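You operate a simulated robot arm through the tools that you are given. There is no shell and no other tool. Be economical: measure what you need, move in short steps, check, and stop when the job is done.

Carry out the task below with a simulated robot arm. There is one attempt and no reset: what you move stays moved.

TASK
Take the pink muffin out of the vacuum box and seal the box again.
Fine: let air in at the vent first; the muffin goes on the island.

It is judged by the outcome, as a careful person would: the job done as asked, and still so three seconds after it is handed in. It fails if anything else is knocked over, pushed out of place, dropped, spilled or broken.

THE ROBOT
A 7-joint arm with a two-finger parallel gripper, fixed in place. Base frame: the origin is at the foot of the arm, x ahead of it, y to its left, z up; the work surface is at about z = 0. Lengths are in m, angles in rad, forces in N, time in s.
With the tool pointing down near the work surface it reaches from about 0.22 to 0.58 m from the base axis. Its first joint turns from -1.152 to 1.152 rad. Payload 2.5 kg.
Tool frame: the origin (TCP) lies between the finger pads and is the grasp point; the fingertips stand 0.023 m ahead of it; z points along the fingers, y is the line along which they close. The gripper opens to 0.094 m. The fingers are 0.038 m wide and 0.01 m thick; the gripper's body (0.054 by 0.096 m) begins 0.039 m behind the TCP.
Orientation is told as [roll, pitch, yaw] about the base's x, y, z axes, in that order, counted from this pose: with the fingers straight down and closing along the base's y, the tool's x points along the base's -x, its y along +y and its z along -z.

THE INTERFACE
- The arm moves only by the tool jog_arm. Its argument "deltas" is a list of rows, each a list of 3 entries, a list of its own where there are three numbers: the opening, from 0 (shut) to 1 (fully open), then the shift along the base's x, y, z in m, then the turn, a rotation vector about the base's x, y, z in rad. In form: [[jaw, [tx, ty, tz], [ax, ay, az]], ...]. A call has 1 to 10 rows; each row shifts and turns the commanded pose from where the row before left it. A row lasts 0.2 s, in which the tool goes at most 0.05 m and 0.15 rad; a call with a longer step from one row to the next is refused whole, and so is a gripper value outside its range. A pose out of reach is approached as far as the arm can. The call stops where the force on the tool passes 70 N (or 10 N more than at its start, if that is more) or the arm is blocked; 0.2 s more then pass. The fingers move at their own pace (about 0.108 m/s each) and stop on an object; they squeeze with about 32 N. The grip force told is the motor's: it shows also when the fingers shut on nothing. Time passes only in rows, and 0.2 s behind the last, so rows that do not move let the fingers close. It gives the time, the measured TCP pose, the force on the tool (base axes), the opening and the grip force at its end, in the units of the frame above (readings bear some noise).
- Cameras (640 x 400 px; columns grow to the right, rows downward): "scene" is fixed at [0.0897, -0.3939, 0.5443]; the picture's right is [0.98, -0.21, 0.00], its down [-0.12, -0.56, -0.82] and it looks along [0.17, 0.80, -0.57] (base axes); focal length 271 px, centre (320, 200). "wrist" rides on the gripper at [-0.039, 0, -0.044] in the tool frame; the picture's right is [0.00, -1.00, 0.00], its down [0.97, 0.00, -0.24] and it looks along [0.24, 0.00, 0.97] (tool axes); focal length 218 px, centre (320, 200).
- capture(camera): a new picture of that camera. No time passes.
- locate(camera, pixels): for up to 12 pixels [column, row] of the newest picture of that camera ("zoom" is the newest enlarged one), the place [x, y, z] in the base frame of the surface seen there, good to about 0.002 m. No time passes.
- inspect(camera, box): a new picture of the part [left, top, right, bottom] of that camera's present view, enlarged. No time passes.
- close_job(): hands the job in; it is judged then, once.

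Work in short steps. Measure before you move; look again where a grasp or a placing could have gone wrong, and mend it. You have 80 turns and 38 pictures in all, the two below and enlarged ones among them. Open the gripper and draw the arm clear of the work before you hand the job in, unless the task says otherwise; then end with one line.

The tools are called after "Request:" as a command line: name --argument value ..., lists and objects as JSON in quotes. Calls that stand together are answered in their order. jog_arm: Moves the arm, as the interface text tells. Its arguments: {"type":"object","properties":{"deltas":{"type":"array","items":{"type":"array"}}},"required":["deltas"]} The other tools are called the same way: capture (camera) takes a picture; locate (camera, pixels) gives the place of the surface under pixels of a picture; inspect (camera, box) takes an enlarged picture of a part of a camera's view; close_job () hands the job in.

At the start:

```text
time: 0.0
tcp_pos: [0.4377, -0.0991, 0.3849]
tool_rot: [0.0, 0.002, 0.001]
contact_force: [-0.6, -0.3, 0.9]
grip_width: 0.0941
finger_force: 0.1
```

scene: 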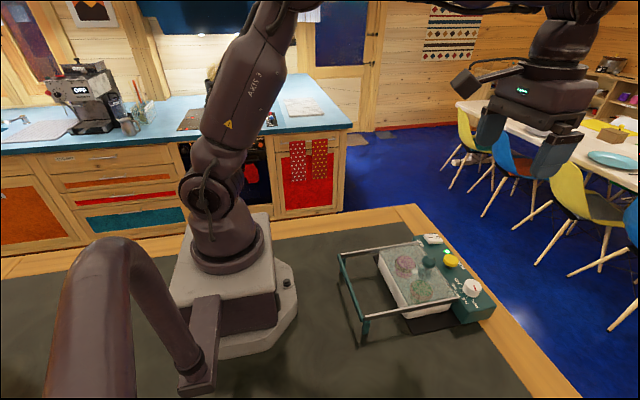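
wrist: 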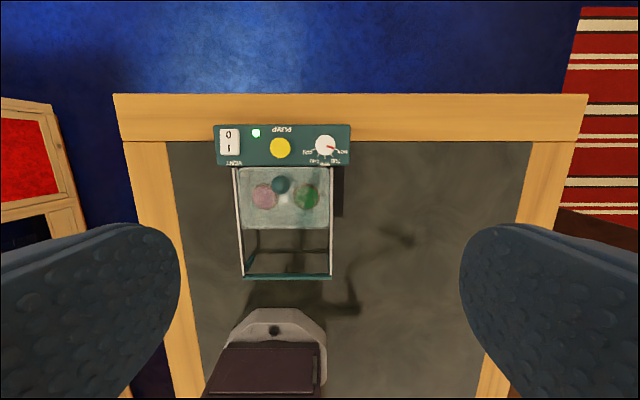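

The box is at about (285,200) in the wrist picture, with a control panel (rocker, lamp, yellow button, dial) behind it. I'll take enlarged views.

Request:
inspect --camera "wrist" --box '[200, 110, 370, 290]'

Request:
inspect --camera "scene" --box '[320, 215, 520, 350]'

```text
2.22 times, centred on (285, 200) of wrist
```

zoom: 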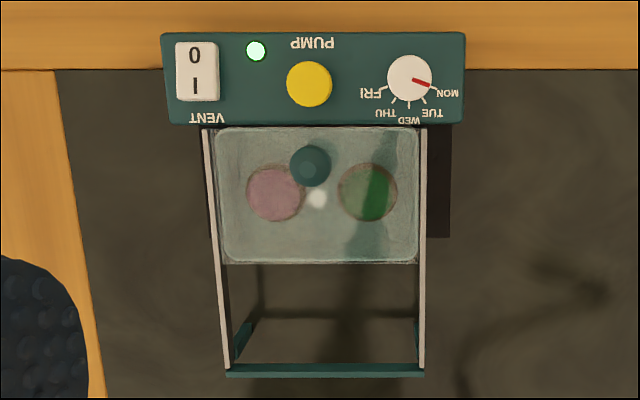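

```text
2.96 times, centred on (420, 282) of scene
```

zoom: 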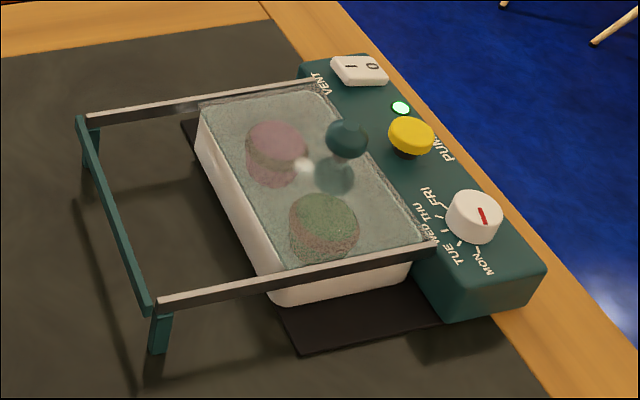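

I'll measure the key points on the enlarged scene picture.

Request:
locate --camera "zoom" --pixels '[[347, 68], [375, 70], [400, 107], [411, 132], [474, 208], [347, 132], [210, 108], [420, 245], [310, 85], [85, 120], [155, 305], [275, 285]]'

Request:
inspect --camera "wrist" --box '[205, 115, 355, 210]'

```text
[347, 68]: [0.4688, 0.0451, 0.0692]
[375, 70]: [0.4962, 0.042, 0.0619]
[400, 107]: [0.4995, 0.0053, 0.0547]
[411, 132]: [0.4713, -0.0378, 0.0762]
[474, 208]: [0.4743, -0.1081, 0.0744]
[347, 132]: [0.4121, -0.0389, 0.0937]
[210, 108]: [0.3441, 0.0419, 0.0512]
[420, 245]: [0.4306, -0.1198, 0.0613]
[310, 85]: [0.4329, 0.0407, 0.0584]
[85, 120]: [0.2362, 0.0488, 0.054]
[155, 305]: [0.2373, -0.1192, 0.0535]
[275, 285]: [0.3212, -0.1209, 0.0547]
```

```text
4.21 times, centred on (280, 162) of wrist
```

zoom: 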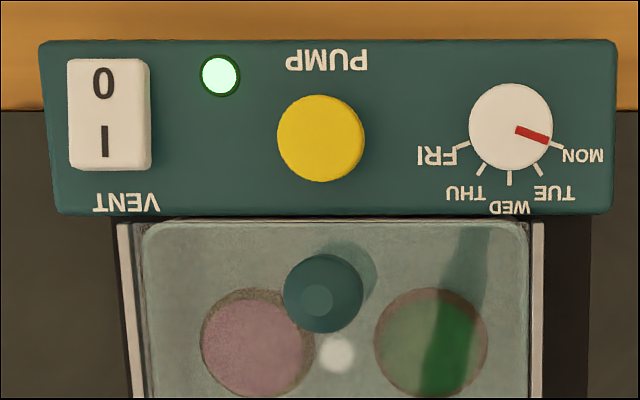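

I'll measure details in this enlarged wrist view: rocker edges, knob, muffins, lid edges.

Request:
locate --camera "zoom" --pixels '[[104, 62], [104, 100], [104, 140], [104, 163], [72, 130], [145, 130], [320, 300], [320, 135], [202, 340], [310, 340], [375, 340], [485, 340]]'

Request:
inspect --camera "wrist" --box '[220, 160, 350, 241]'

```text
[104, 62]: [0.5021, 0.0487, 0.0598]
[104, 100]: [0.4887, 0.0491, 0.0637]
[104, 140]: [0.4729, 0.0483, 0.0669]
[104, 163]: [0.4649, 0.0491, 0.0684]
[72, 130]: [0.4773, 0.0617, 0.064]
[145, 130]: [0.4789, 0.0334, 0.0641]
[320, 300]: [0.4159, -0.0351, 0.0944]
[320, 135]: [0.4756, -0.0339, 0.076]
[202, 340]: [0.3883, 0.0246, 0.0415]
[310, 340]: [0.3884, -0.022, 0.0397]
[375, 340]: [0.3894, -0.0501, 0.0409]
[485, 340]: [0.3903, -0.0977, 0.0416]
```

```text
4.92 times, centred on (285, 200) of wrist
```

zoom: 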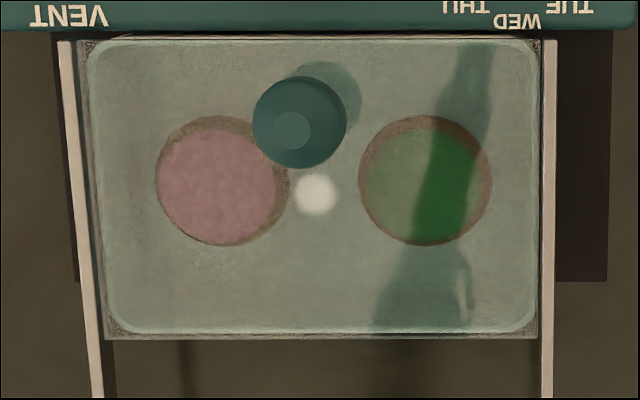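

Request:
locate --camera "zoom" --pixels '[[215, 130], [215, 180], [215, 240], [160, 180], [285, 200], [120, 180], [215, 290], [215, 325], [215, 336], [215, 44], [298, 122], [65, 60]]'

```text
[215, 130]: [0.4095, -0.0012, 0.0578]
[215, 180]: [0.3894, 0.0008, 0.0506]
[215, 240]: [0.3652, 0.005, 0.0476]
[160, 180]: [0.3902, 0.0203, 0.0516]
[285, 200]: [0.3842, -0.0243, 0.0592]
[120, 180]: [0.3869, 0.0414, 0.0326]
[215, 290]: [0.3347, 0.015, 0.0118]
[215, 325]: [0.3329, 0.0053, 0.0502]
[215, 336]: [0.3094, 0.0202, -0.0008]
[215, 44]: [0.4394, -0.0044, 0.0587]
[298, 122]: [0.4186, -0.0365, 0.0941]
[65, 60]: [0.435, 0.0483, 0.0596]
```

The rocker's I side stands high (z≈0.068, x≈0.467, y≈0.048), so the vent is now shut; the O side is down. I turn the tool 90° so the closed tips are thin along x, and come above the I side.

Request:
jog_arm --deltas '[[0, [0.003, 0.015, -0.02], [0, 0, 0.15]], [0, [0.003, 0.015, -0.02], [0, 0, 0.15]], [0, [0.003, 0.015, -0.02], [0, 0, 0.15]], [0, [0.003, 0.015, -0.02], [0, 0, 0.15]], [0, [0.003, 0.015, -0.02], [0, 0, 0.15]], [0, [0.003, 0.015, -0.02], [0, 0, 0.15]], [0, [0.003, 0.015, -0.02], [0, 0, 0.15]], [0, [0.003, 0.014, -0.02], [0, 0, 0.15]], [0, [0.003, 0.014, -0.02], [0, 0, 0.15]], [0, [0.002, 0.014, -0.02], [0, 0, 0.15]]]'

```text
time: 2.2
tcp_pos: [0.4666, 0.0471, 0.1861]
tool_rot: [-0.002, -0.001, 1.502]
contact_force: [1.2, -0.3, -0.6]
grip_width: 0.0
finger_force: 32.0
```

Above the rocker's I side. I finish the turn and come down to just above it.

Request:
jog_arm --deltas '[[0, [-0.001, 0.001, -0.03], [0, 0, 0.07]], [0, [0, 0, -0.03], [0, 0, 0]], [0, [0, 0, -0.02], [0, 0, 0]], [0, [0, 0, 0], [0, 0, 0]]]'

Request:
capture --camera "scene"

```text
time: 3.2
tcp_pos: [0.4657, 0.0442, 0.106]
tool_rot: [-0.002, -0.002, 1.57]
contact_force: [0.0, -0.1, 0.0]
grip_width: 0.0001
finger_force: 32.2
```

```text
31 pictures are left
```

scene: 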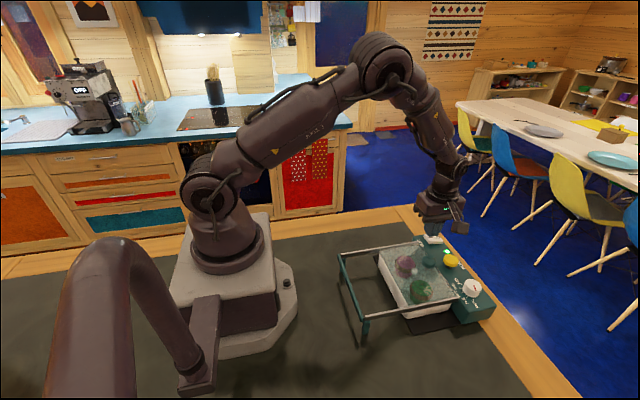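

The tip is about 15 mm above the rocker. Now pressing down in small steps.

Request:
jog_arm --deltas '[[0, [0, 0.003, -0.008], [0, 0, 0]], [0, [0, 0, -0.006], [0, 0, 0]], [0, [0, 0, -0.003], [0, 0, 0]], [0, [0, 0, -0.003], [0, 0, 0]], [0, [0, 0, -0.003], [0, 0, 0]], [0, [0, 0, -0.002], [0, 0, 0]]]'

Request:
inspect --camera "scene" --box '[360, 200, 500, 300]'

```text
time: 4.6
tcp_pos: [0.4653, 0.0505, 0.0867]
tool_rot: [0.003, 0.002, 1.568]
contact_force: [-8.2, -1.7, 13.2]
grip_width: 0.0002
finger_force: 31.2
stopped in row 6: the force on the tool passed its limit (the readings are from after the stop); the commanded pose is now the measured one
```

```text
4.00 times, centred on (430, 250) of scene
```

zoom: 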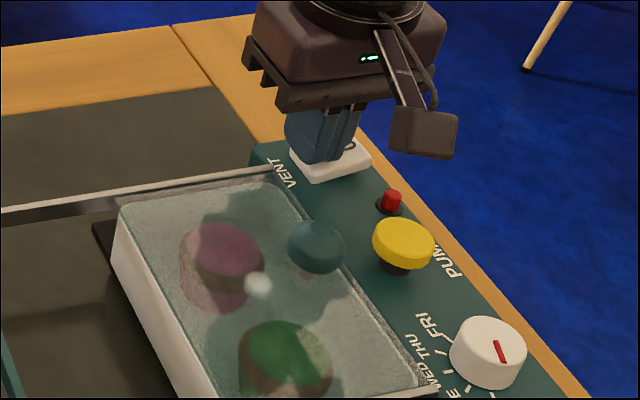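

The lamp has changed to a raised red indicator. I lift off and check the rocker.

Request:
jog_arm --deltas '[[0, [0, 0, 0.02], [0, 0, 0]], [0, [0, 0, 0.04], [0, 0, 0]], [0, [-0.02, -0.02, 0.04], [0, 0, 0]], [0.4, [-0.02, -0.04, 0.01], [0, 0, 0]], [0.65, [-0.011, -0.026, 0], [0, 0, 0]], [0.65, [0, 0, 0], [0, 0, 0]]]'

Request:
inspect --camera "scene" --box '[360, 200, 500, 300]'

```text
time: 6.0
tcp_pos: [0.4161, -0.0349, 0.1949]
tool_rot: [0.005, 0.003, 1.57]
contact_force: [-0.1, 0.2, 0.2]
grip_width: 0.061
finger_force: 0.1
```

```text
4.00 times, centred on (430, 250) of scene
```

zoom: 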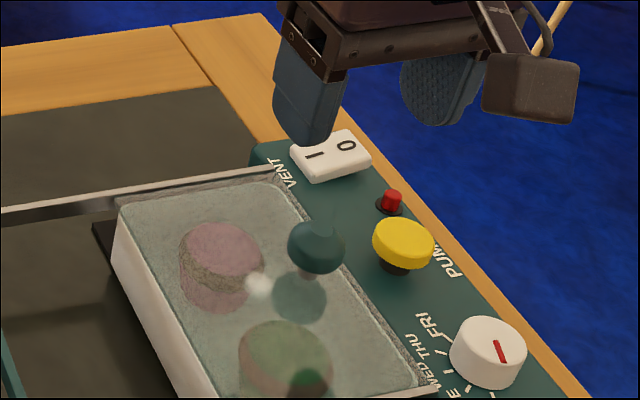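

The vent is open. Now I measure the knob's centre, stem and lid in this view.

Request:
locate --camera "zoom" --pixels '[[316, 228], [290, 245], [343, 250], [316, 265], [308, 276], [392, 195], [330, 150], [360, 150], [316, 150]]'

Request:
capture --camera "wrist"

```text
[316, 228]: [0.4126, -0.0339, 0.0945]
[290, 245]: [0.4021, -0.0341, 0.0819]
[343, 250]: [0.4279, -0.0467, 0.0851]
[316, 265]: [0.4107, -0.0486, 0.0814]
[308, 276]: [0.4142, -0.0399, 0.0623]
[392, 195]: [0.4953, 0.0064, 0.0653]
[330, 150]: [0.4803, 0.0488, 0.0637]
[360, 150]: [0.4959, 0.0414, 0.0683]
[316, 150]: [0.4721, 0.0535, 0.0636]
```

```text
28 pictures are left
```

wrist: 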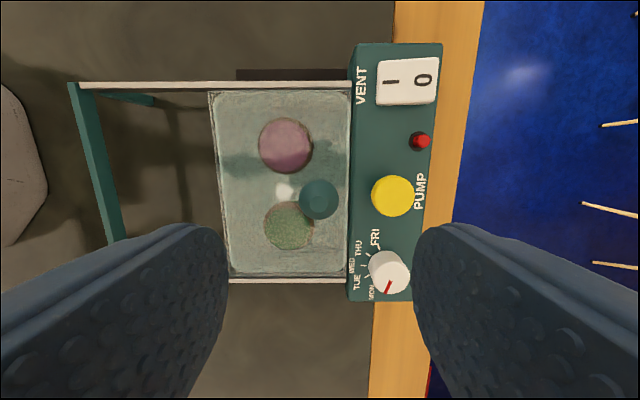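

Knob centre ≈ (0.413, -0.037), widest at z≈0.084. I descend with a 47 mm opening and look before closing.

Request:
jog_arm --deltas '[[0.5, [-0.003, -0.002, -0.03], [0, 0, 0]], [0.5, [0, 0, -0.03], [0, 0, 0]], [0.5, [0, 0, -0.02], [0, 0, 0]], [0.5, [0, 0, -0.015], [0, 0, 0]], [0.5, [0, 0, -0.01], [0, 0, 0]], [0.5, [0, 0, 0], [0, 0, 0]]]'

Request:
inspect --camera "scene" --box '[360, 200, 500, 300]'

```text
time: 7.4
tcp_pos: [0.4134, -0.0346, 0.088]
tool_rot: [0.004, 0.002, 1.568]
contact_force: [0.7, -0.5, 0.1]
grip_width: 0.0473
finger_force: 0.2
```

```text
4.00 times, centred on (430, 250) of scene
```

zoom: 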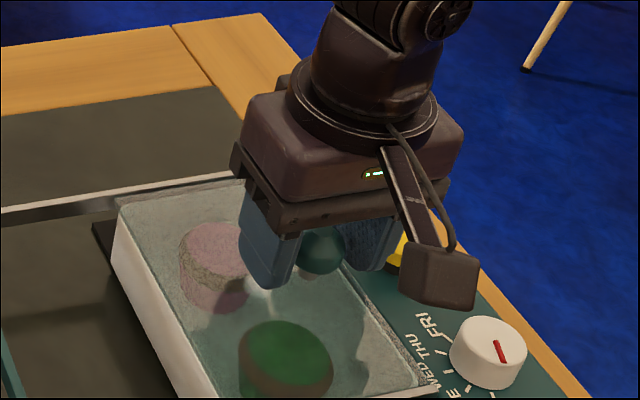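

The knob sits between the fingers. I close and try a small slide along the rails toward the base.

Request:
jog_arm --deltas '[[0, [0, 0, 0], [0, 0, 0]], [0, [0, 0, 0], [0, 0, 0]], [0, [-0.003, 0, 0], [0, 0, 0]], [0, [-0.006, 0, 0], [0, 0, 0]], [0, [-0.006, 0, 0], [0, 0, 0]]]'

Request:
inspect --camera "scene" --box '[320, 200, 500, 330]'

```text
time: 8.6
tcp_pos: [0.3976, -0.0368, 0.0889]
tool_rot: [0.005, 0.002, 1.571]
contact_force: [1.1, 1.1, 0.1]
grip_width: 0.0292
finger_force: 32.4
```

```text
3.08 times, centred on (410, 265) of scene
```

zoom: 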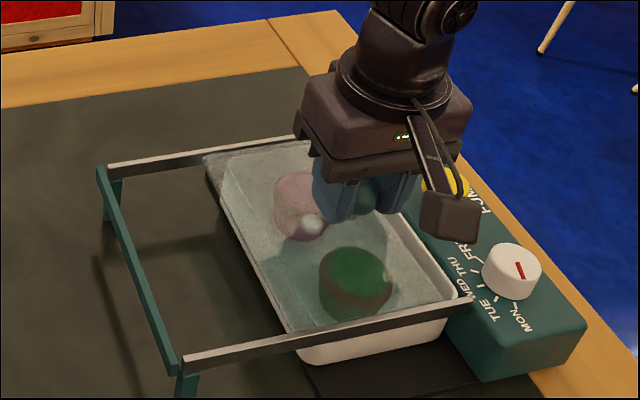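

It slides with little force. I continue sliding to nearly the end of the rails (about 0.093 total).

Request:
jog_arm --deltas '[[0, [-0.012, 0, 0], [0, 0, 0]], [0, [-0.012, 0, 0], [0, 0, 0]], [0, [-0.012, 0, 0], [0, 0, 0]], [0, [-0.012, 0, 0], [0, 0, 0]], [0, [-0.012, 0, 0], [0, 0, 0]], [0, [-0.01, 0, 0], [0, 0, 0]], [0, [-0.008, 0, 0], [0, 0, 0]], [0, [0, 0, 0], [0, 0, 0]]]'

Request:
inspect --camera "scene" --box '[320, 200, 500, 330]'

```text
time: 10.4
tcp_pos: [0.3171, -0.0376, 0.0923]
tool_rot: [0.004, 0.002, 1.569]
contact_force: [0.6, -0.9, -0.3]
grip_width: 0.0293
finger_force: 31.8
```

```text
3.08 times, centred on (410, 265) of scene
```

zoom: 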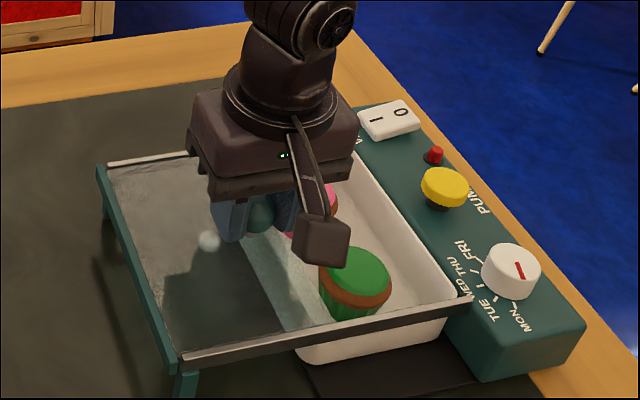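

The lid's far edge is now near x≈0.34, the box is open. I release, rise, and look down on the muffin.

Request:
jog_arm --deltas '[[0.25, [0, 0, 0], [0, 0, 0]], [0.5, [0, 0, 0], [0, 0, 0]], [0.5, [0, 0, 0], [0, 0, 0]], [0.5, [0, 0, 0.03], [0, 0, 0]], [0.5, [0, 0, 0.04], [0, 0, 0]], [0.5, [0.03, 0.01, 0.03], [0, 0, 0]], [0.5, [0.035, 0.01, 0], [0, 0, 0]], [0.5, [0, 0, 0], [0, 0, 0]]]'

Request:
capture --camera "wrist"

Request:
capture --camera "scene"

```text
time: 12.2
tcp_pos: [0.382, -0.0146, 0.1927]
tool_rot: [0.003, 0.003, 1.569]
contact_force: [0.6, 0.0, 0.6]
grip_width: 0.0468
finger_force: 0.1
```

```text
24 pictures are left
```

wrist: 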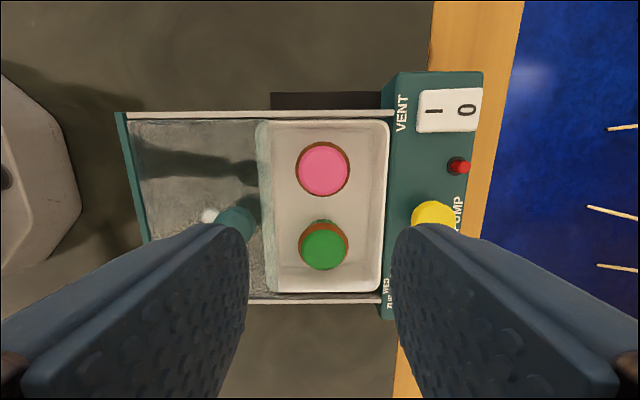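

```text
23 pictures are left
```

scene: 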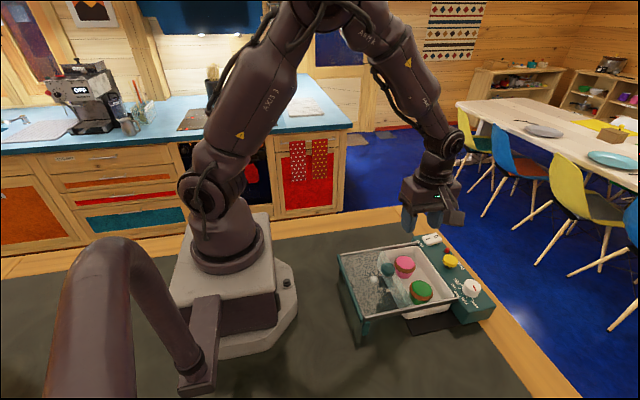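

Request:
inspect --camera "wrist" --box '[250, 110, 400, 205]'

Request:
locate --camera "wrist" --pixels '[[323, 170], [300, 170], [347, 170], [323, 144], [323, 193], [280, 170], [262, 170], [384, 170], [375, 170], [325, 128], [323, 222], [323, 245]]'

```text
4.21 times, centred on (325, 158) of wrist
```

zoom: 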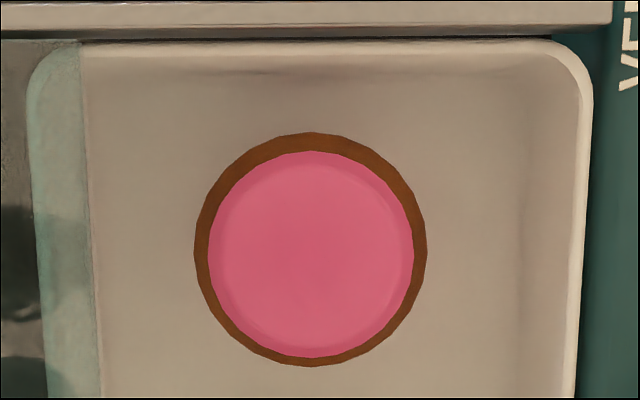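

```text
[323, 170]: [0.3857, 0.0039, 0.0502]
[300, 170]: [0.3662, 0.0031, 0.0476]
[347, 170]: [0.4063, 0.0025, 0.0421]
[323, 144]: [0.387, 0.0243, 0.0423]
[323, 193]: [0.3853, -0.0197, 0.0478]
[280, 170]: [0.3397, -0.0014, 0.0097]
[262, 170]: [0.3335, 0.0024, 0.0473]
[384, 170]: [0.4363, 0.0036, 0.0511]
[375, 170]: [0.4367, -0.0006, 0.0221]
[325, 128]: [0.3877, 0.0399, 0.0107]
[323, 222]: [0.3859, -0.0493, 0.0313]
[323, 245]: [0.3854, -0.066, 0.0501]
```

Muffin centre ≈ (0.387, 0.002), 45 mm wide, with 20 mm gap to the lid edge (x≈0.343) and 25 mm to the far wall. I descend partway with a 54 mm opening along x, then check clearance.

Request:
jog_arm --deltas '[[0.575, [0.004, 0.013, -0.03], [0, 0, 0]], [0.575, [0, 0.003, -0.04], [0, 0, 0]], [0.575, [0, 0, -0.03], [0, 0, 0]], [0.575, [0, 0, -0.013], [0, 0, 0]], [0.575, [0, 0, 0], [0, 0, 0]]]'

Request:
inspect --camera "scene" --box '[340, 190, 480, 310]'

Request:
capture --camera "wrist"

```text
time: 13.4
tcp_pos: [0.389, 0.0002, 0.0771]
tool_rot: [0.004, 0.003, 1.568]
contact_force: [0.7, 0.5, 0.5]
grip_width: 0.0542
finger_force: 0.1
```

```text
3.33 times, centred on (410, 250) of scene
```

zoom: 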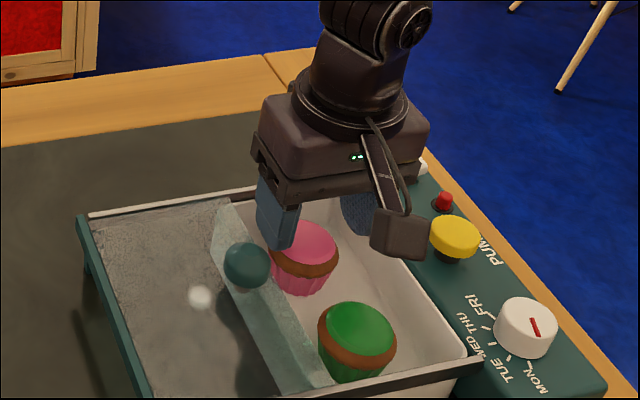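

```text
20 pictures are left
```

wrist: 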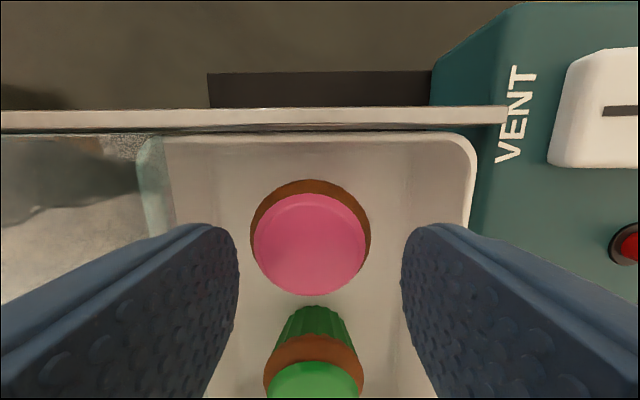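

Request:
locate --camera "zoom" --pixels '[[378, 245], [420, 255], [400, 215], [275, 235], [455, 230], [225, 235], [290, 330]]'

```text
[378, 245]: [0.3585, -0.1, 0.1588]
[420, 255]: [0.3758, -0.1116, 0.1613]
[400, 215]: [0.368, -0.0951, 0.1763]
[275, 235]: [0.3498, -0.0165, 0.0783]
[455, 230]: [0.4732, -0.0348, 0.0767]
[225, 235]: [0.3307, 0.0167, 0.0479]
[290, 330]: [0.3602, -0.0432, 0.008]
```

The side box is well clear (80 mm above TCP). The muffin is slightly left of the gap centre (col 311 vs 320), so I shift x by -2 mm and descend to grip at the rim.

Request:
jog_arm --deltas '[[0.575, [-0.002, 0.002, -0.01], [0, 0, 0]], [0.575, [0, 0, -0.01], [0, 0, 0]], [0.575, [0, 0, -0.01], [0, 0, 0]], [0.575, [0, 0, -0.007], [0, 0, 0]], [0.575, [0, 0, 0], [0, 0, 0]]]'

Request:
capture --camera "wrist"

```text
time: 14.6
tcp_pos: [0.3845, 0.0025, 0.0403]
tool_rot: [0.003, 0.0, 1.57]
contact_force: [0.0, -0.5, -0.3]
grip_width: 0.0542
finger_force: 0.1
```

```text
19 pictures are left
```

wrist: 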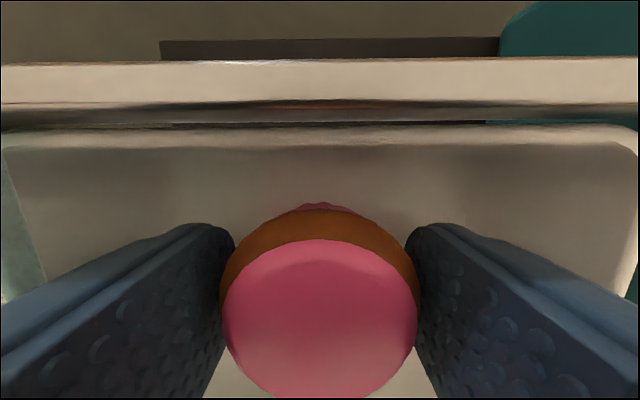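

The muffin is centred between the fingers. Close and lift slowly.

Request:
jog_arm --deltas '[[0, [0, 0, 0], [0, 0, 0]], [0, [0, 0, 0], [0, 0, 0]], [0, [0, 0, 0.01], [0, 0, 0]], [0, [0, 0, 0.02], [0, 0, 0]], [0, [0, 0, 0.03], [0, 0, 0]], [0, [0, 0, 0.04], [0, 0, 0]], [0, [0, 0, 0], [0, 0, 0]]]'

Request:
capture --camera "scene"

```text
time: 16.2
tcp_pos: [0.3859, 0.0023, 0.1383]
tool_rot: [0.003, 0.003, 1.569]
contact_force: [0.4, -0.9, -1.4]
grip_width: 0.048
finger_force: 32.2
```

```text
18 pictures are left
```

scene: 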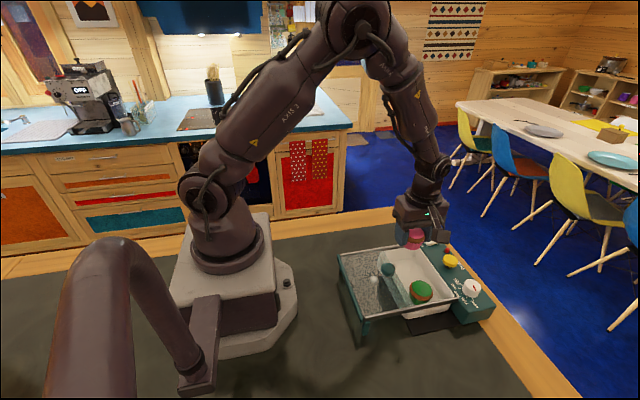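

The muffin is held. I look for a free spot on the island to the box's left and right.

Request:
locate --camera "scene" --pixels '[[340, 235], [380, 232], [400, 225], [320, 245], [460, 360], [430, 370], [400, 210]]'

```text
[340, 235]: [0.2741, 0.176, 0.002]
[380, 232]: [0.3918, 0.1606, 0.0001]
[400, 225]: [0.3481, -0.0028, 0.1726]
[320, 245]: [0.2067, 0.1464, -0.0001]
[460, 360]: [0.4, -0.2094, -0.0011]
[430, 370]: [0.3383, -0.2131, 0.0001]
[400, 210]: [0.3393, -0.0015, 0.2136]
```

(0.36, 0.15) is free, flat surface. The muffin bottom was at z≈0.009 with TCP 0.040, so the placing height is TCP≈0.032.

Request:
jog_arm --deltas '[[0, [-0.005, 0.03, 0], [0, 0, 0]], [0, [-0.006, 0.03, 0], [0, 0, 0]], [0, [-0.005, 0.03, 0], [0, 0, 0]], [0, [-0.005, 0.03, 0], [0, 0, 0]], [0, [-0.005, 0.028, 0], [0, 0, 0]], [0, [0, 0, -0.03], [0, 0, 0]], [0, [0, 0, -0.03], [0, 0, 0]], [0, [0, 0, -0.025], [0, 0, 0]], [0, [0, 0, -0.013], [0, 0, 0]], [0, [0, 0, 0], [0, 0, 0]]]'

Request:
inspect --camera "scene" --box '[310, 170, 450, 270]'

```text
time: 18.4
tcp_pos: [0.3579, 0.1498, 0.0422]
tool_rot: [0.004, 0.002, 1.569]
contact_force: [0.1, -0.3, -1.2]
grip_width: 0.0483
finger_force: 31.8
```

```text
4.00 times, centred on (380, 220) of scene
```

zoom: 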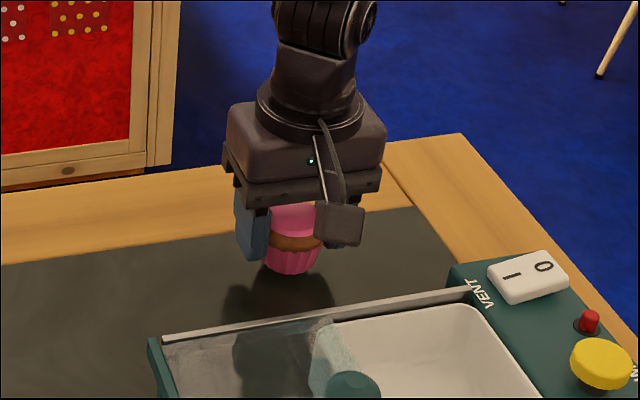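

The muffin hangs about a centimetre above the surface. I lower it in small steps, watching force.

Request:
jog_arm --deltas '[[0, [0, 0, -0.004], [0, 0, 0]], [0, [0, 0, -0.003], [0, 0, 0]], [0, [0, 0, -0.002], [0, 0, 0]], [0, [0, 0, 0], [0, 0, 0]]]'

```text
time: 19.4
tcp_pos: [0.3592, 0.1493, 0.0338]
tool_rot: [0.003, 0.002, 1.57]
contact_force: [-0.1, 0.0, -0.2]
grip_width: 0.0482
finger_force: 32.1
```

Request:
jog_arm --deltas '[[0, [0, 0, -0.001], [0, 0, 0]], [0, [0, 0, -0.001], [0, 0, 0]], [0, [0, 0, 0], [0, 0, 0]]]'

```text
time: 20.2
tcp_pos: [0.3604, 0.1488, 0.0323]
tool_rot: [0.002, 0.0, 1.568]
contact_force: [-3.4, -0.9, 25.2]
grip_width: 0.0481
finger_force: 32.0
```

Contact with the surface (25 N). Release, rise straight up, and look.

Request:
jog_arm --deltas '[[0, [0, 0, 0.001], [0, 0, 0]], [0.58, [0, 0, 0], [0, 0, 0]], [0.7, [0, 0, 0], [0, 0, 0]], [0.7, [0, 0, 0.02], [0, 0, 0]], [0.7, [0, 0, 0.04], [0, 0, 0]], [0.6, [0, 0, 0.05], [0, 0, 0]], [0.5, [0, -0.04, 0.02], [0, 0, 0]]]'

Request:
capture --camera "scene"

```text
time: 21.8
tcp_pos: [0.3591, 0.1075, 0.1611]
tool_rot: [0.005, 0.001, 1.571]
contact_force: [0.1, 0.6, -0.8]
grip_width: 0.0469
finger_force: 0.0
```

```text
16 pictures are left
```

scene: 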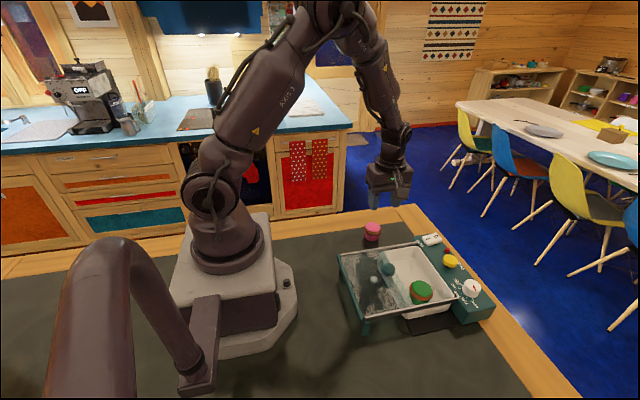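

The muffin stands upright at (372,230). Now I measure the knob for the return.

Request:
inspect --camera "scene" --box '[330, 210, 500, 340]'

```text
3.08 times, centred on (415, 275) of scene
```

zoom: 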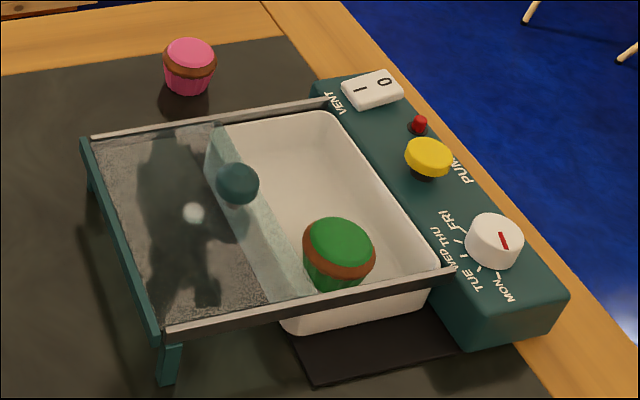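

Request:
locate --camera "zoom" --pixels '[[237, 172], [220, 183], [257, 188], [190, 55], [180, 85], [338, 245]]'

Request:
jog_arm --deltas '[[0.5, [-0.01, -0.036, 0], [0, 0, 0]], [0.5, [-0.01, -0.036, 0], [0, 0, 0]], [0.5, [-0.01, -0.036, 0], [0, 0, 0]], [0.5, [-0.012, -0.035, 0], [0, 0, 0]], [0.5, [0, 0, -0.03], [0, 0, 0]], [0.5, [0, 0, 0], [0, 0, 0]]]'

```text
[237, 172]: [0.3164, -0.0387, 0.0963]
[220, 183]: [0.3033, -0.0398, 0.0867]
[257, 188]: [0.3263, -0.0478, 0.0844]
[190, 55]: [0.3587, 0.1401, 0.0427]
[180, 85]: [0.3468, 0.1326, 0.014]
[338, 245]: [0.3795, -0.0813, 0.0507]
```

```text
time: 23.2
tcp_pos: [0.3179, -0.0332, 0.1341]
tool_rot: [0.004, 0.002, 1.568]
contact_force: [-0.9, 0.3, 0.8]
grip_width: 0.047
finger_force: 0.0
```

Knob centre ≈ (0.317, -0.038). Descend, grip and slide the lid back most of the way.

Request:
jog_arm --deltas '[[0.5, [-0.001, -0.004, -0.02], [0, 0, 0]], [0.5, [0, 0, -0.015], [0, 0, 0]], [0.5, [0, 0, -0.009], [0, 0, 0]], [0.5, [0, 0, 0], [0, 0, 0]], [0, [0, 0, 0], [0, 0, 0]], [0, [0, 0, 0], [0, 0, 0]]]'

Request:
jog_arm --deltas '[[0, [0.008, 0, 0], [0, 0, 0]], [0, [0.012, 0, 0], [0, 0, 0]], [0, [0.012, 0, 0], [0, 0, 0]], [0, [0.012, 0, 0], [0, 0, 0]], [0, [0.012, 0, 0], [0, 0, 0]], [0, [0.012, 0, 0], [0, 0, 0]], [0, [0.012, 0, 0], [0, 0, 0]], [0, [0.008, 0, 0], [0, 0, 0]], [0, [0, 0, 0], [0, 0, 0]]]'

Request:
inspect --camera "scene" --box '[330, 210, 500, 340]'

```text
time: 24.6
tcp_pos: [0.3182, -0.041, 0.09]
tool_rot: [0.003, 0.001, 1.568]
contact_force: [0.8, -1.7, -0.6]
grip_width: 0.0291
finger_force: 32.0
```

```text
time: 26.6
tcp_pos: [0.4052, -0.0372, 0.0893]
tool_rot: [0.004, 0.002, 1.571]
contact_force: [-0.2, -1.0, 20.2]
grip_width: 0.0292
finger_force: 31.5
```

```text
3.08 times, centred on (415, 275) of scene
```

zoom: 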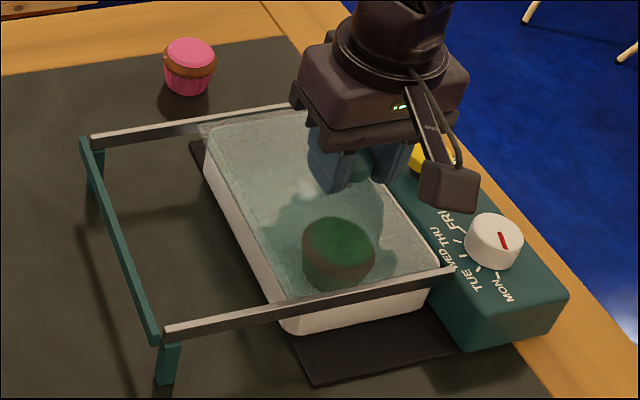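

About 8 mm to go; I'm pressing down slightly (20 N), so I raise the command 2 mm and continue gently to the stop.

Request:
jog_arm --deltas '[[0, [0.002, 0, 0.002], [0, 0, 0]], [0, [0.003, 0, 0], [0, 0, 0]], [0, [0.002, 0, 0], [0, 0, 0]], [0, [0.002, 0, 0], [0, 0, 0]], [0, [0, 0, 0], [0, 0, 0]]]'

Request:
inspect --camera "scene" --box '[360, 220, 480, 320]'

```text
time: 27.8
tcp_pos: [0.4137, -0.0381, 0.0912]
tool_rot: [0.006, 0.004, 1.569]
contact_force: [0.0, -1.5, 0.3]
grip_width: 0.0294
finger_force: 32.2
```

```text
4.00 times, centred on (420, 270) of scene
```

zoom: 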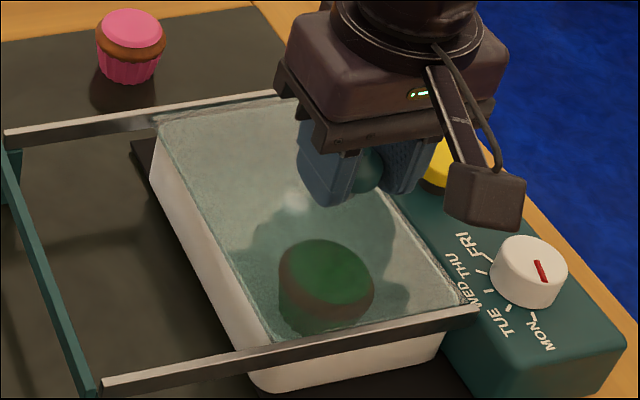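

Lid looks nearly home. I nudge up to 3 mm more to see whether it meets its stop.

Request:
jog_arm --deltas '[[0, [0.001, 0, 0], [0, 0, 0]], [0, [0.001, 0, 0], [0, 0, 0]], [0, [0.001, 0, 0], [0, 0, 0]], [0, [0, 0, 0], [0, 0, 0]]]'

```text
time: 28.8
tcp_pos: [0.4171, -0.038, 0.0915]
tool_rot: [0.006, 0.0, 1.569]
contact_force: [-10.2, 2.2, 4.0]
grip_width: 0.0293
finger_force: 32.1
```

A 10 N reaction shows the lid is at its stop. Release, rise and check from above.

Request:
jog_arm --deltas '[[0.25, [-0.001, 0, 0], [0, 0, 0]], [0.5, [-0.002, 0, 0], [0, 0, 0]], [0.5, [0, 0, 0], [0, 0, 0]], [0.5, [0, 0, 0.03], [0, 0, 0]], [0.5, [0, 0, 0.04], [0, 0, 0]], [0.3, [0, 0, 0.04], [0, 0, 0]], [0, [0, 0, 0], [0, 0, 0]], [0, [0, 0, 0], [0, 0, 0]]]'

Request:
capture --camera "wrist"

Request:
inspect --camera "scene" --box '[360, 220, 500, 320]'

```text
time: 30.6
tcp_pos: [0.4148, -0.0393, 0.2014]
tool_rot: [0.004, 0.003, 1.569]
contact_force: [0.7, 0.5, 0.2]
grip_width: 0.0
finger_force: 31.6
```

```text
12 pictures are left
```

wrist: 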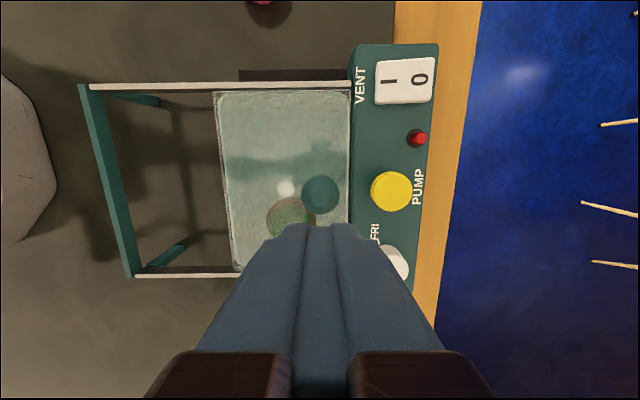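

```text
4.00 times, centred on (430, 270) of scene
```

zoom: 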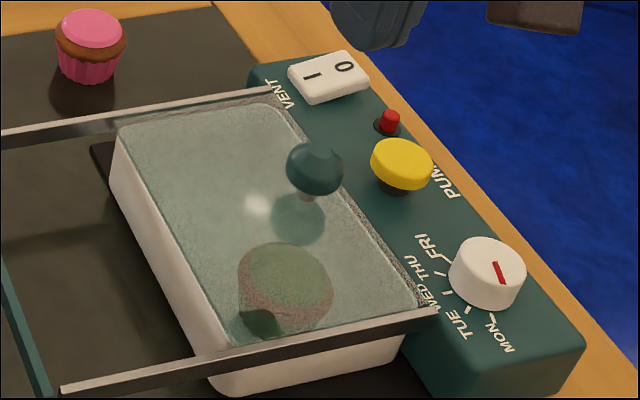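

Lid is home. Next, close the vent: press the O side (x≈0.498, y≈0.048, top z≈0.069).

Request:
jog_arm --deltas '[[0, [0.028, 0.03, -0.02], [0, 0, 0]], [0, [0.028, 0.03, -0.03], [0, 0, 0]], [0, [0.027, 0.028, -0.03], [0, 0, 0]], [0, [0, 0, -0.015], [0, 0, 0]], [0, [0, 0, -0.006], [0, 0, 0]], [0, [0, 0, -0.004], [0, 0, 0]], [0, [0, 0, -0.003], [0, 0, 0]], [0, [0, 0, -0.003], [0, 0, 0]], [0, [0, 0, -0.003], [0, 0, 0]]]'

Request:
inspect --camera "scene" --box '[380, 210, 500, 310]'

```text
refused: row 2 steps farther than a row can; nothing moved
```

```text
4.00 times, centred on (440, 260) of scene
```

zoom: 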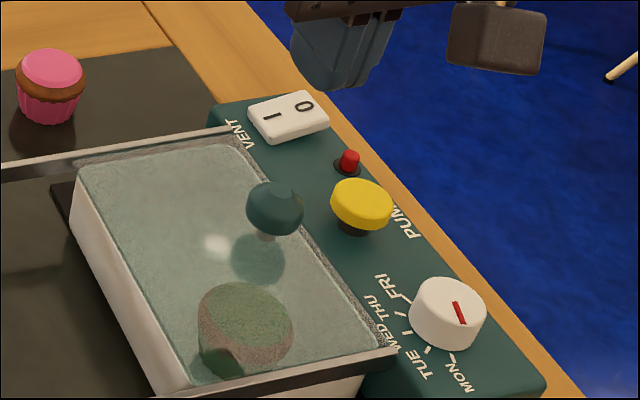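

The step was too long; I split it up.

Request:
jog_arm --deltas '[[0, [0.028, 0.03, -0.02], [0, 0, 0]], [0, [0.028, 0.03, -0.02], [0, 0, 0]], [0, [0.027, 0.028, -0.02], [0, 0, 0]], [0, [0, 0, -0.03], [0, 0, 0]], [0, [0, 0, -0.01], [0, 0, 0]], [0, [0, 0, -0.005], [0, 0, 0]], [0, [0, 0, 0], [0, 0, 0]]]'

Request:
jog_arm --deltas '[[0, [0, 0, -0.003], [0, 0, 0]], [0, [0, 0, -0.003], [0, 0, 0]], [0, [0, 0, -0.003], [0, 0, 0]], [0, [0, 0, -0.003], [0, 0, 0]]]'

Request:
inspect --camera "scene" --box '[380, 210, 500, 310]'

```text
time: 32.2
tcp_pos: [0.4972, 0.0488, 0.0939]
tool_rot: [0.003, 0.004, 1.57]
contact_force: [-0.1, -0.7, -0.1]
grip_width: 0.0001
finger_force: 31.9
```

```text
time: 33.2
tcp_pos: [0.4982, 0.0495, 0.086]
tool_rot: [0.0, 0.003, 1.569]
contact_force: [-2.9, -5.1, 28.2]
grip_width: 0.0
finger_force: 31.7
```

```text
4.00 times, centred on (440, 260) of scene
```

zoom: 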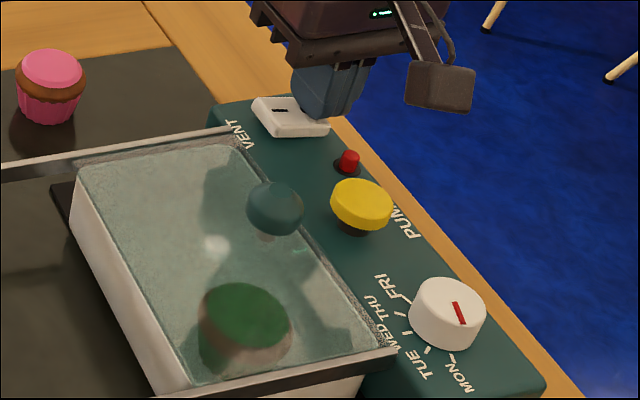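

The rocker flipped to O. I rise and move over the pump button (0.475, -0.035, top z≈0.076).

Request:
jog_arm --deltas '[[0, [0, 0, 0.02], [0, 0, 0]], [0, [0, 0, 0.03], [0, 0, 0]], [0, [-0.008, -0.028, 0.01], [0, 0, 0]], [0, [-0.008, -0.028, 0], [0, 0, 0]], [0, [-0.006, -0.028, 0], [0, 0, 0]], [0, [0, 0, -0.025], [0, 0, 0]], [0, [0, 0, -0.014], [0, 0, 0]], [0, [0, 0, 0], [0, 0, 0]]]'

Request:
inspect --camera "scene" --box '[380, 210, 500, 310]'

```text
time: 35.0
tcp_pos: [0.476, -0.0347, 0.103]
tool_rot: [0.004, 0.001, 1.568]
contact_force: [-0.1, 1.3, 0.6]
grip_width: 0.0
finger_force: 32.4
```

```text
4.00 times, centred on (440, 260) of scene
```

zoom: 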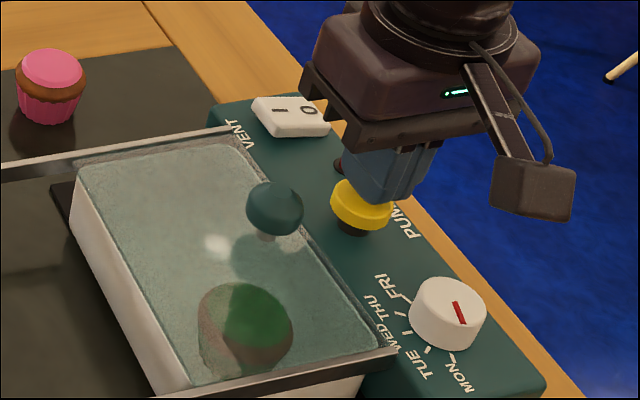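

The vent is shut and the tip is just above the pump button. Press down in small steps and hold.

Request:
jog_arm --deltas '[[0, [0, 0, -0.004], [0, 0, 0]], [0, [0, 0, -0.003], [0, 0, 0]], [0, [0, 0, -0.003], [0, 0, 0]], [0, [0, 0, -0.003], [0, 0, 0]], [0, [0, 0, -0.002], [0, 0, 0]], [0, [0, 0, -0.002], [0, 0, 0]]]'

Request:
inspect --camera "scene" --box '[380, 210, 500, 310]'

```text
time: 36.4
tcp_pos: [0.4753, -0.0336, 0.0881]
tool_rot: [0.0, 0.003, 1.569]
contact_force: [2.2, -1.1, 3.1]
grip_width: 0.0
finger_force: 31.2
```

```text
4.00 times, centred on (440, 260) of scene
```

zoom: 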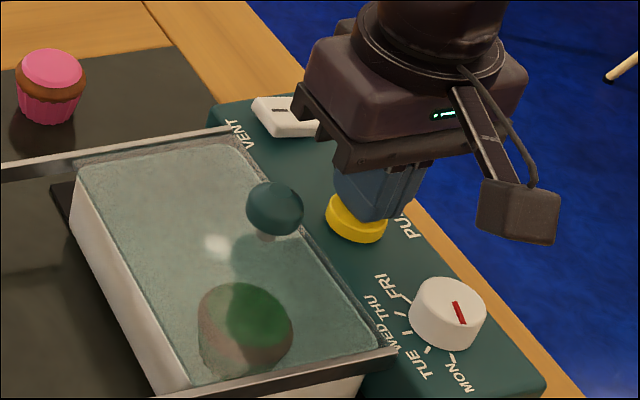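

The button is down. I hold for a moment, then lift and look at the indicator.

Request:
jog_arm --deltas '[[0, [0, 0, -0.002], [0, 0, 0]], [0, [0, 0, 0], [0, 0, 0]], [0, [0, 0, 0], [0, 0, 0]], [0, [0, 0, 0], [0, 0, 0]], [0, [0, 0, 0], [0, 0, 0]], [0, [0, 0, 0], [0, 0, 0]], [0, [0, 0, 0], [0, 0, 0]], [0, [0, 0, 0], [0, 0, 0]]]'

Request:
jog_arm --deltas '[[0, [0, 0, 0.02], [0, 0, 0]], [0, [0, 0, 0.04], [0, 0, 0]], [0, [0, 0, 0.04], [0, 0, 0]], [0.3, [-0.03, 0, 0.03], [0, 0, 0]], [0.6, [-0.03, 0, 0.03], [0, 0, 0]], [0.6, [0, 0, 0], [0, 0, 0]]]'

Request:
inspect --camera "scene" --box '[360, 210, 500, 320]'

```text
time: 38.2
tcp_pos: [0.4749, -0.0344, 0.0861]
tool_rot: [0.003, 0.002, 1.569]
contact_force: [3.3, 1.0, 9.7]
grip_width: 0.0
finger_force: 32.3
```

```text
time: 39.6
tcp_pos: [0.4127, -0.0379, 0.2436]
tool_rot: [0.005, 0.002, 1.568]
contact_force: [0.0, -0.2, -0.2]
grip_width: 0.0564
finger_force: 0.0
```

```text
3.64 times, centred on (430, 265) of scene
```

zoom: 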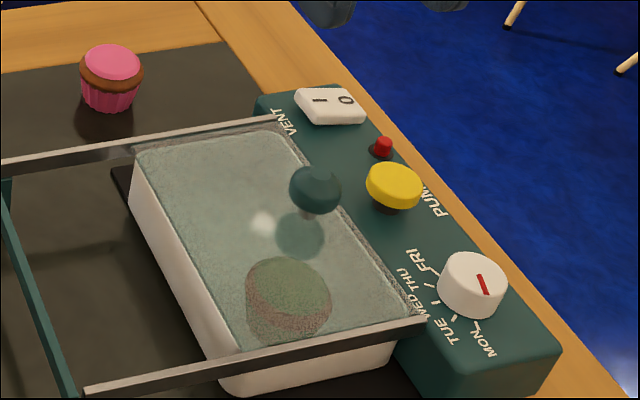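

The red indicator is still up. I wait a second and check the lid's position too.

Request:
locate --camera "zoom" --pixels '[[316, 174], [395, 177], [320, 97], [347, 97], [383, 141], [388, 208]]'

Request:
jog_arm --deltas '[[0.6, [0, 0, 0], [0, 0, 0]], [0.6, [0, 0, 0], [0, 0, 0]], [0.6, [0, 0, 0], [0, 0, 0]], [0.6, [0, 0, 0], [0, 0, 0]], [0.6, [0, 0, 0], [0, 0, 0]], [0.3, [0, 0, 0], [0, 0, 0]], [0, [0, 0, 0], [0, 0, 0]], [0, [0, 0, 0], [0, 0, 0]]]'

Request:
capture --camera "wrist"

```text
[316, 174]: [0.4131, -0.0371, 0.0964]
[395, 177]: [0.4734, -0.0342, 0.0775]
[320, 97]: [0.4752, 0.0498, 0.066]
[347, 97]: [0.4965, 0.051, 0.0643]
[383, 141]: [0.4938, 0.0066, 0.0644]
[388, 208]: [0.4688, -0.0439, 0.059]
```

```text
time: 41.4
tcp_pos: [0.414, -0.0369, 0.2438]
tool_rot: [0.004, 0.002, 1.567]
contact_force: [0.6, -0.7, 0.2]
grip_width: 0.0
finger_force: 31.7
```

```text
5 pictures are left
```

wrist: 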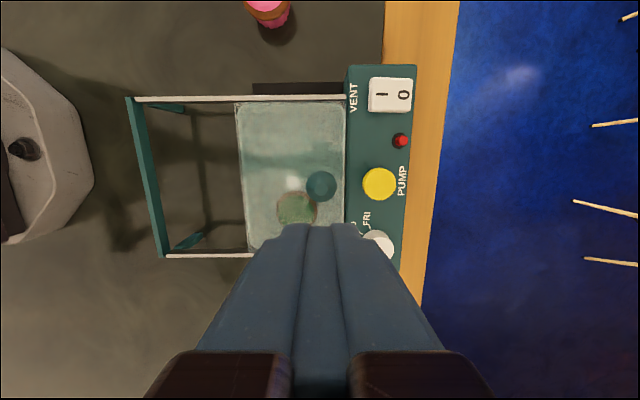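

Lid knob is at its original place (0.413). The O side may not be fully down, and the pump press may not have bottomed (only 10 N). I press the O edge again more firmly.

Request:
jog_arm --deltas '[[0, [0.029, 0.029, -0.02], [0, 0, 0]], [0, [0.029, 0.029, -0.02], [0, 0, 0]], [0, [0.029, 0.028, -0.02], [0, 0, 0]], [0, [0, 0, -0.045], [0, 0, 0]], [0, [0, 0, -0.035], [0, 0, 0]], [0, [0, 0, -0.006], [0, 0, 0]], [0, [0, 0, 0], [0, 0, 0]]]'

Request:
jog_arm --deltas '[[0, [0, 0, -0.004], [0, 0, 0]], [0, [0, 0, -0.003], [0, 0, 0]], [0, [0, 0, -0.003], [0, 0, 0]], [0, [0, 0, -0.003], [0, 0, 0]], [0, [0, 0, -0.003], [0, 0, 0]], [0, [0, 0, -0.002], [0, 0, 0]]]'

```text
time: 43.0
tcp_pos: [0.5011, 0.0497, 0.0972]
tool_rot: [0.004, 0.001, 1.57]
contact_force: [-0.3, 0.2, -0.2]
grip_width: 0.0
finger_force: 32.5
```

```text
time: 44.4
tcp_pos: [0.5037, 0.0501, 0.0855]
tool_rot: [-0.003, 0.003, 1.569]
contact_force: [-19.7, -3.6, 51.3]
grip_width: 0.0
finger_force: 32.1
```

O pressed firmly (51 N). Now back over the pump button and press it until it bottoms.

Request:
jog_arm --deltas '[[0, [0, 0, 0.025], [0, 0, 0]], [0, [0, 0, 0.03], [0, 0, 0]], [0, [-0.009, -0.028, 0.005], [0, 0, 0]], [0, [-0.009, -0.028, 0], [0, 0, 0]], [0, [-0.008, -0.028, 0], [0, 0, 0]], [0, [0, 0, -0.025], [0, 0, 0]], [0, [0, 0, -0.008], [0, 0, 0]], [0, [0, 0, 0], [0, 0, 0]]]'

Request:
inspect --camera "scene" --box '[390, 220, 470, 280]'

```text
time: 46.2
tcp_pos: [0.4747, -0.031, 0.1082]
tool_rot: [0.004, 0.004, 1.568]
contact_force: [-0.7, 0.2, -0.7]
grip_width: 0.0
finger_force: 31.9
```

```text
6.67 times, centred on (430, 250) of scene
```

zoom: 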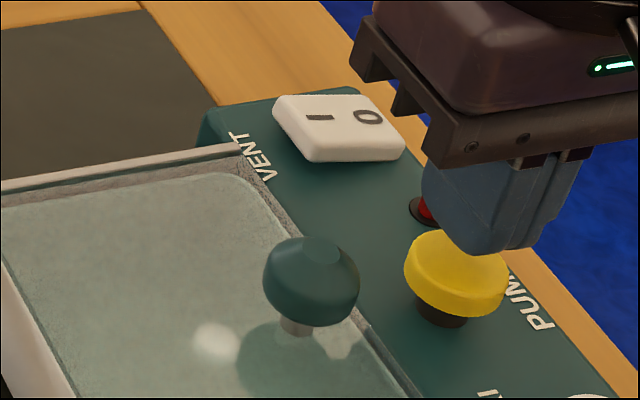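

The rocker is fully on O. Pressing the pump button down to its bottom and holding.

Request:
jog_arm --deltas '[[0, [0, -0.003, -0.008], [0, 0, 0]], [0, [0, 0, -0.006], [0, 0, 0]], [0, [0, 0, -0.006], [0, 0, 0]], [0, [0, 0, -0.003], [0, 0, 0]], [0, [0, 0, -0.002], [0, 0, 0]], [0, [0, 0, -0.002], [0, 0, 0]], [0, [0, 0, -0.002], [0, 0, 0]], [0, [0, 0, -0.001], [0, 0, 0]]]'

Request:
jog_arm --deltas '[[0, [0, 0, 0], [0, 0, 0]], [0, [0, 0, 0], [0, 0, 0]], [0, [0, 0, 0], [0, 0, 0]], [0, [0, 0, 0], [0, 0, 0]], [0, [0, 0, 0], [0, 0, 0]], [0, [0, 0, 0], [0, 0, 0]], [0, [0, 0, 0], [0, 0, 0]], [0, [0, 0, 0], [0, 0, 0]]]'

```text
time: 48.0
tcp_pos: [0.4765, -0.0346, 0.0832]
tool_rot: [-0.002, 0.004, 1.569]
contact_force: [-22.4, 0.7, 62.3]
grip_width: 0.0
finger_force: 31.4
```

```text
time: 49.8
tcp_pos: [0.4759, -0.035, 0.0841]
tool_rot: [-0.003, 0.002, 1.568]
contact_force: [-18.5, 8.9, 61.7]
grip_width: 0.0
finger_force: 31.7
```

Bottomed at 62 N. Lift clear and look at the indicator.

Request:
jog_arm --deltas '[[0, [0, 0, 0.02], [0, 0, 0]], [0, [0, 0, 0.04], [0, 0, 0]], [0, [0, 0, 0.04], [0, 0, 0]], [0.3, [-0.03, 0, 0.03], [0, 0, 0]], [0.6, [-0.03, 0, 0.03], [0, 0, 0]], [0.6, [0, 0, 0], [0, 0, 0]]]'

Request:
inspect --camera "scene" --box '[360, 210, 500, 320]'

```text
time: 51.2
tcp_pos: [0.4156, -0.0358, 0.2368]
tool_rot: [0.004, 0.001, 1.568]
contact_force: [-0.2, 0.4, -0.3]
grip_width: 0.0562
finger_force: 0.0
```

```text
3.64 times, centred on (430, 265) of scene
```

zoom: 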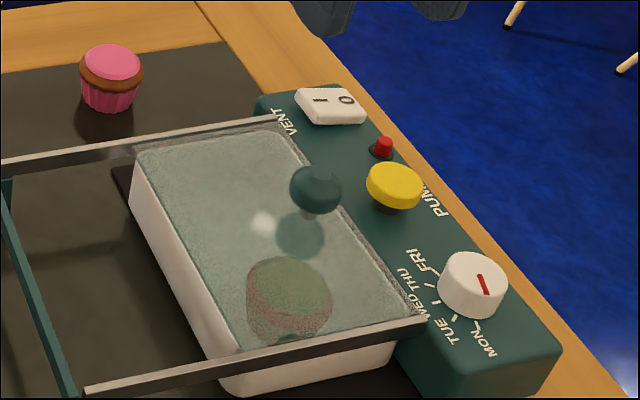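

The indicator is still red. The button has a long travel, so it may be a hand pump needing several strokes; I check the indicator's height and lid position.

Request:
locate --camera "zoom" --pixels '[[383, 140], [383, 137], [385, 147], [316, 174], [298, 190], [336, 192], [420, 315], [395, 175]]'

```text
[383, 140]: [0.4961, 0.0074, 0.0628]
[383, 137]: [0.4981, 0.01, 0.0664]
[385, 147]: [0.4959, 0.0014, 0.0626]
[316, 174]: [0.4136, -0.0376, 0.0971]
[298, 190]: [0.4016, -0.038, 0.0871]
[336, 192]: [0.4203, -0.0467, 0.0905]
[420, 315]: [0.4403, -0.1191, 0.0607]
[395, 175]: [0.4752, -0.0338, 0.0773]
```

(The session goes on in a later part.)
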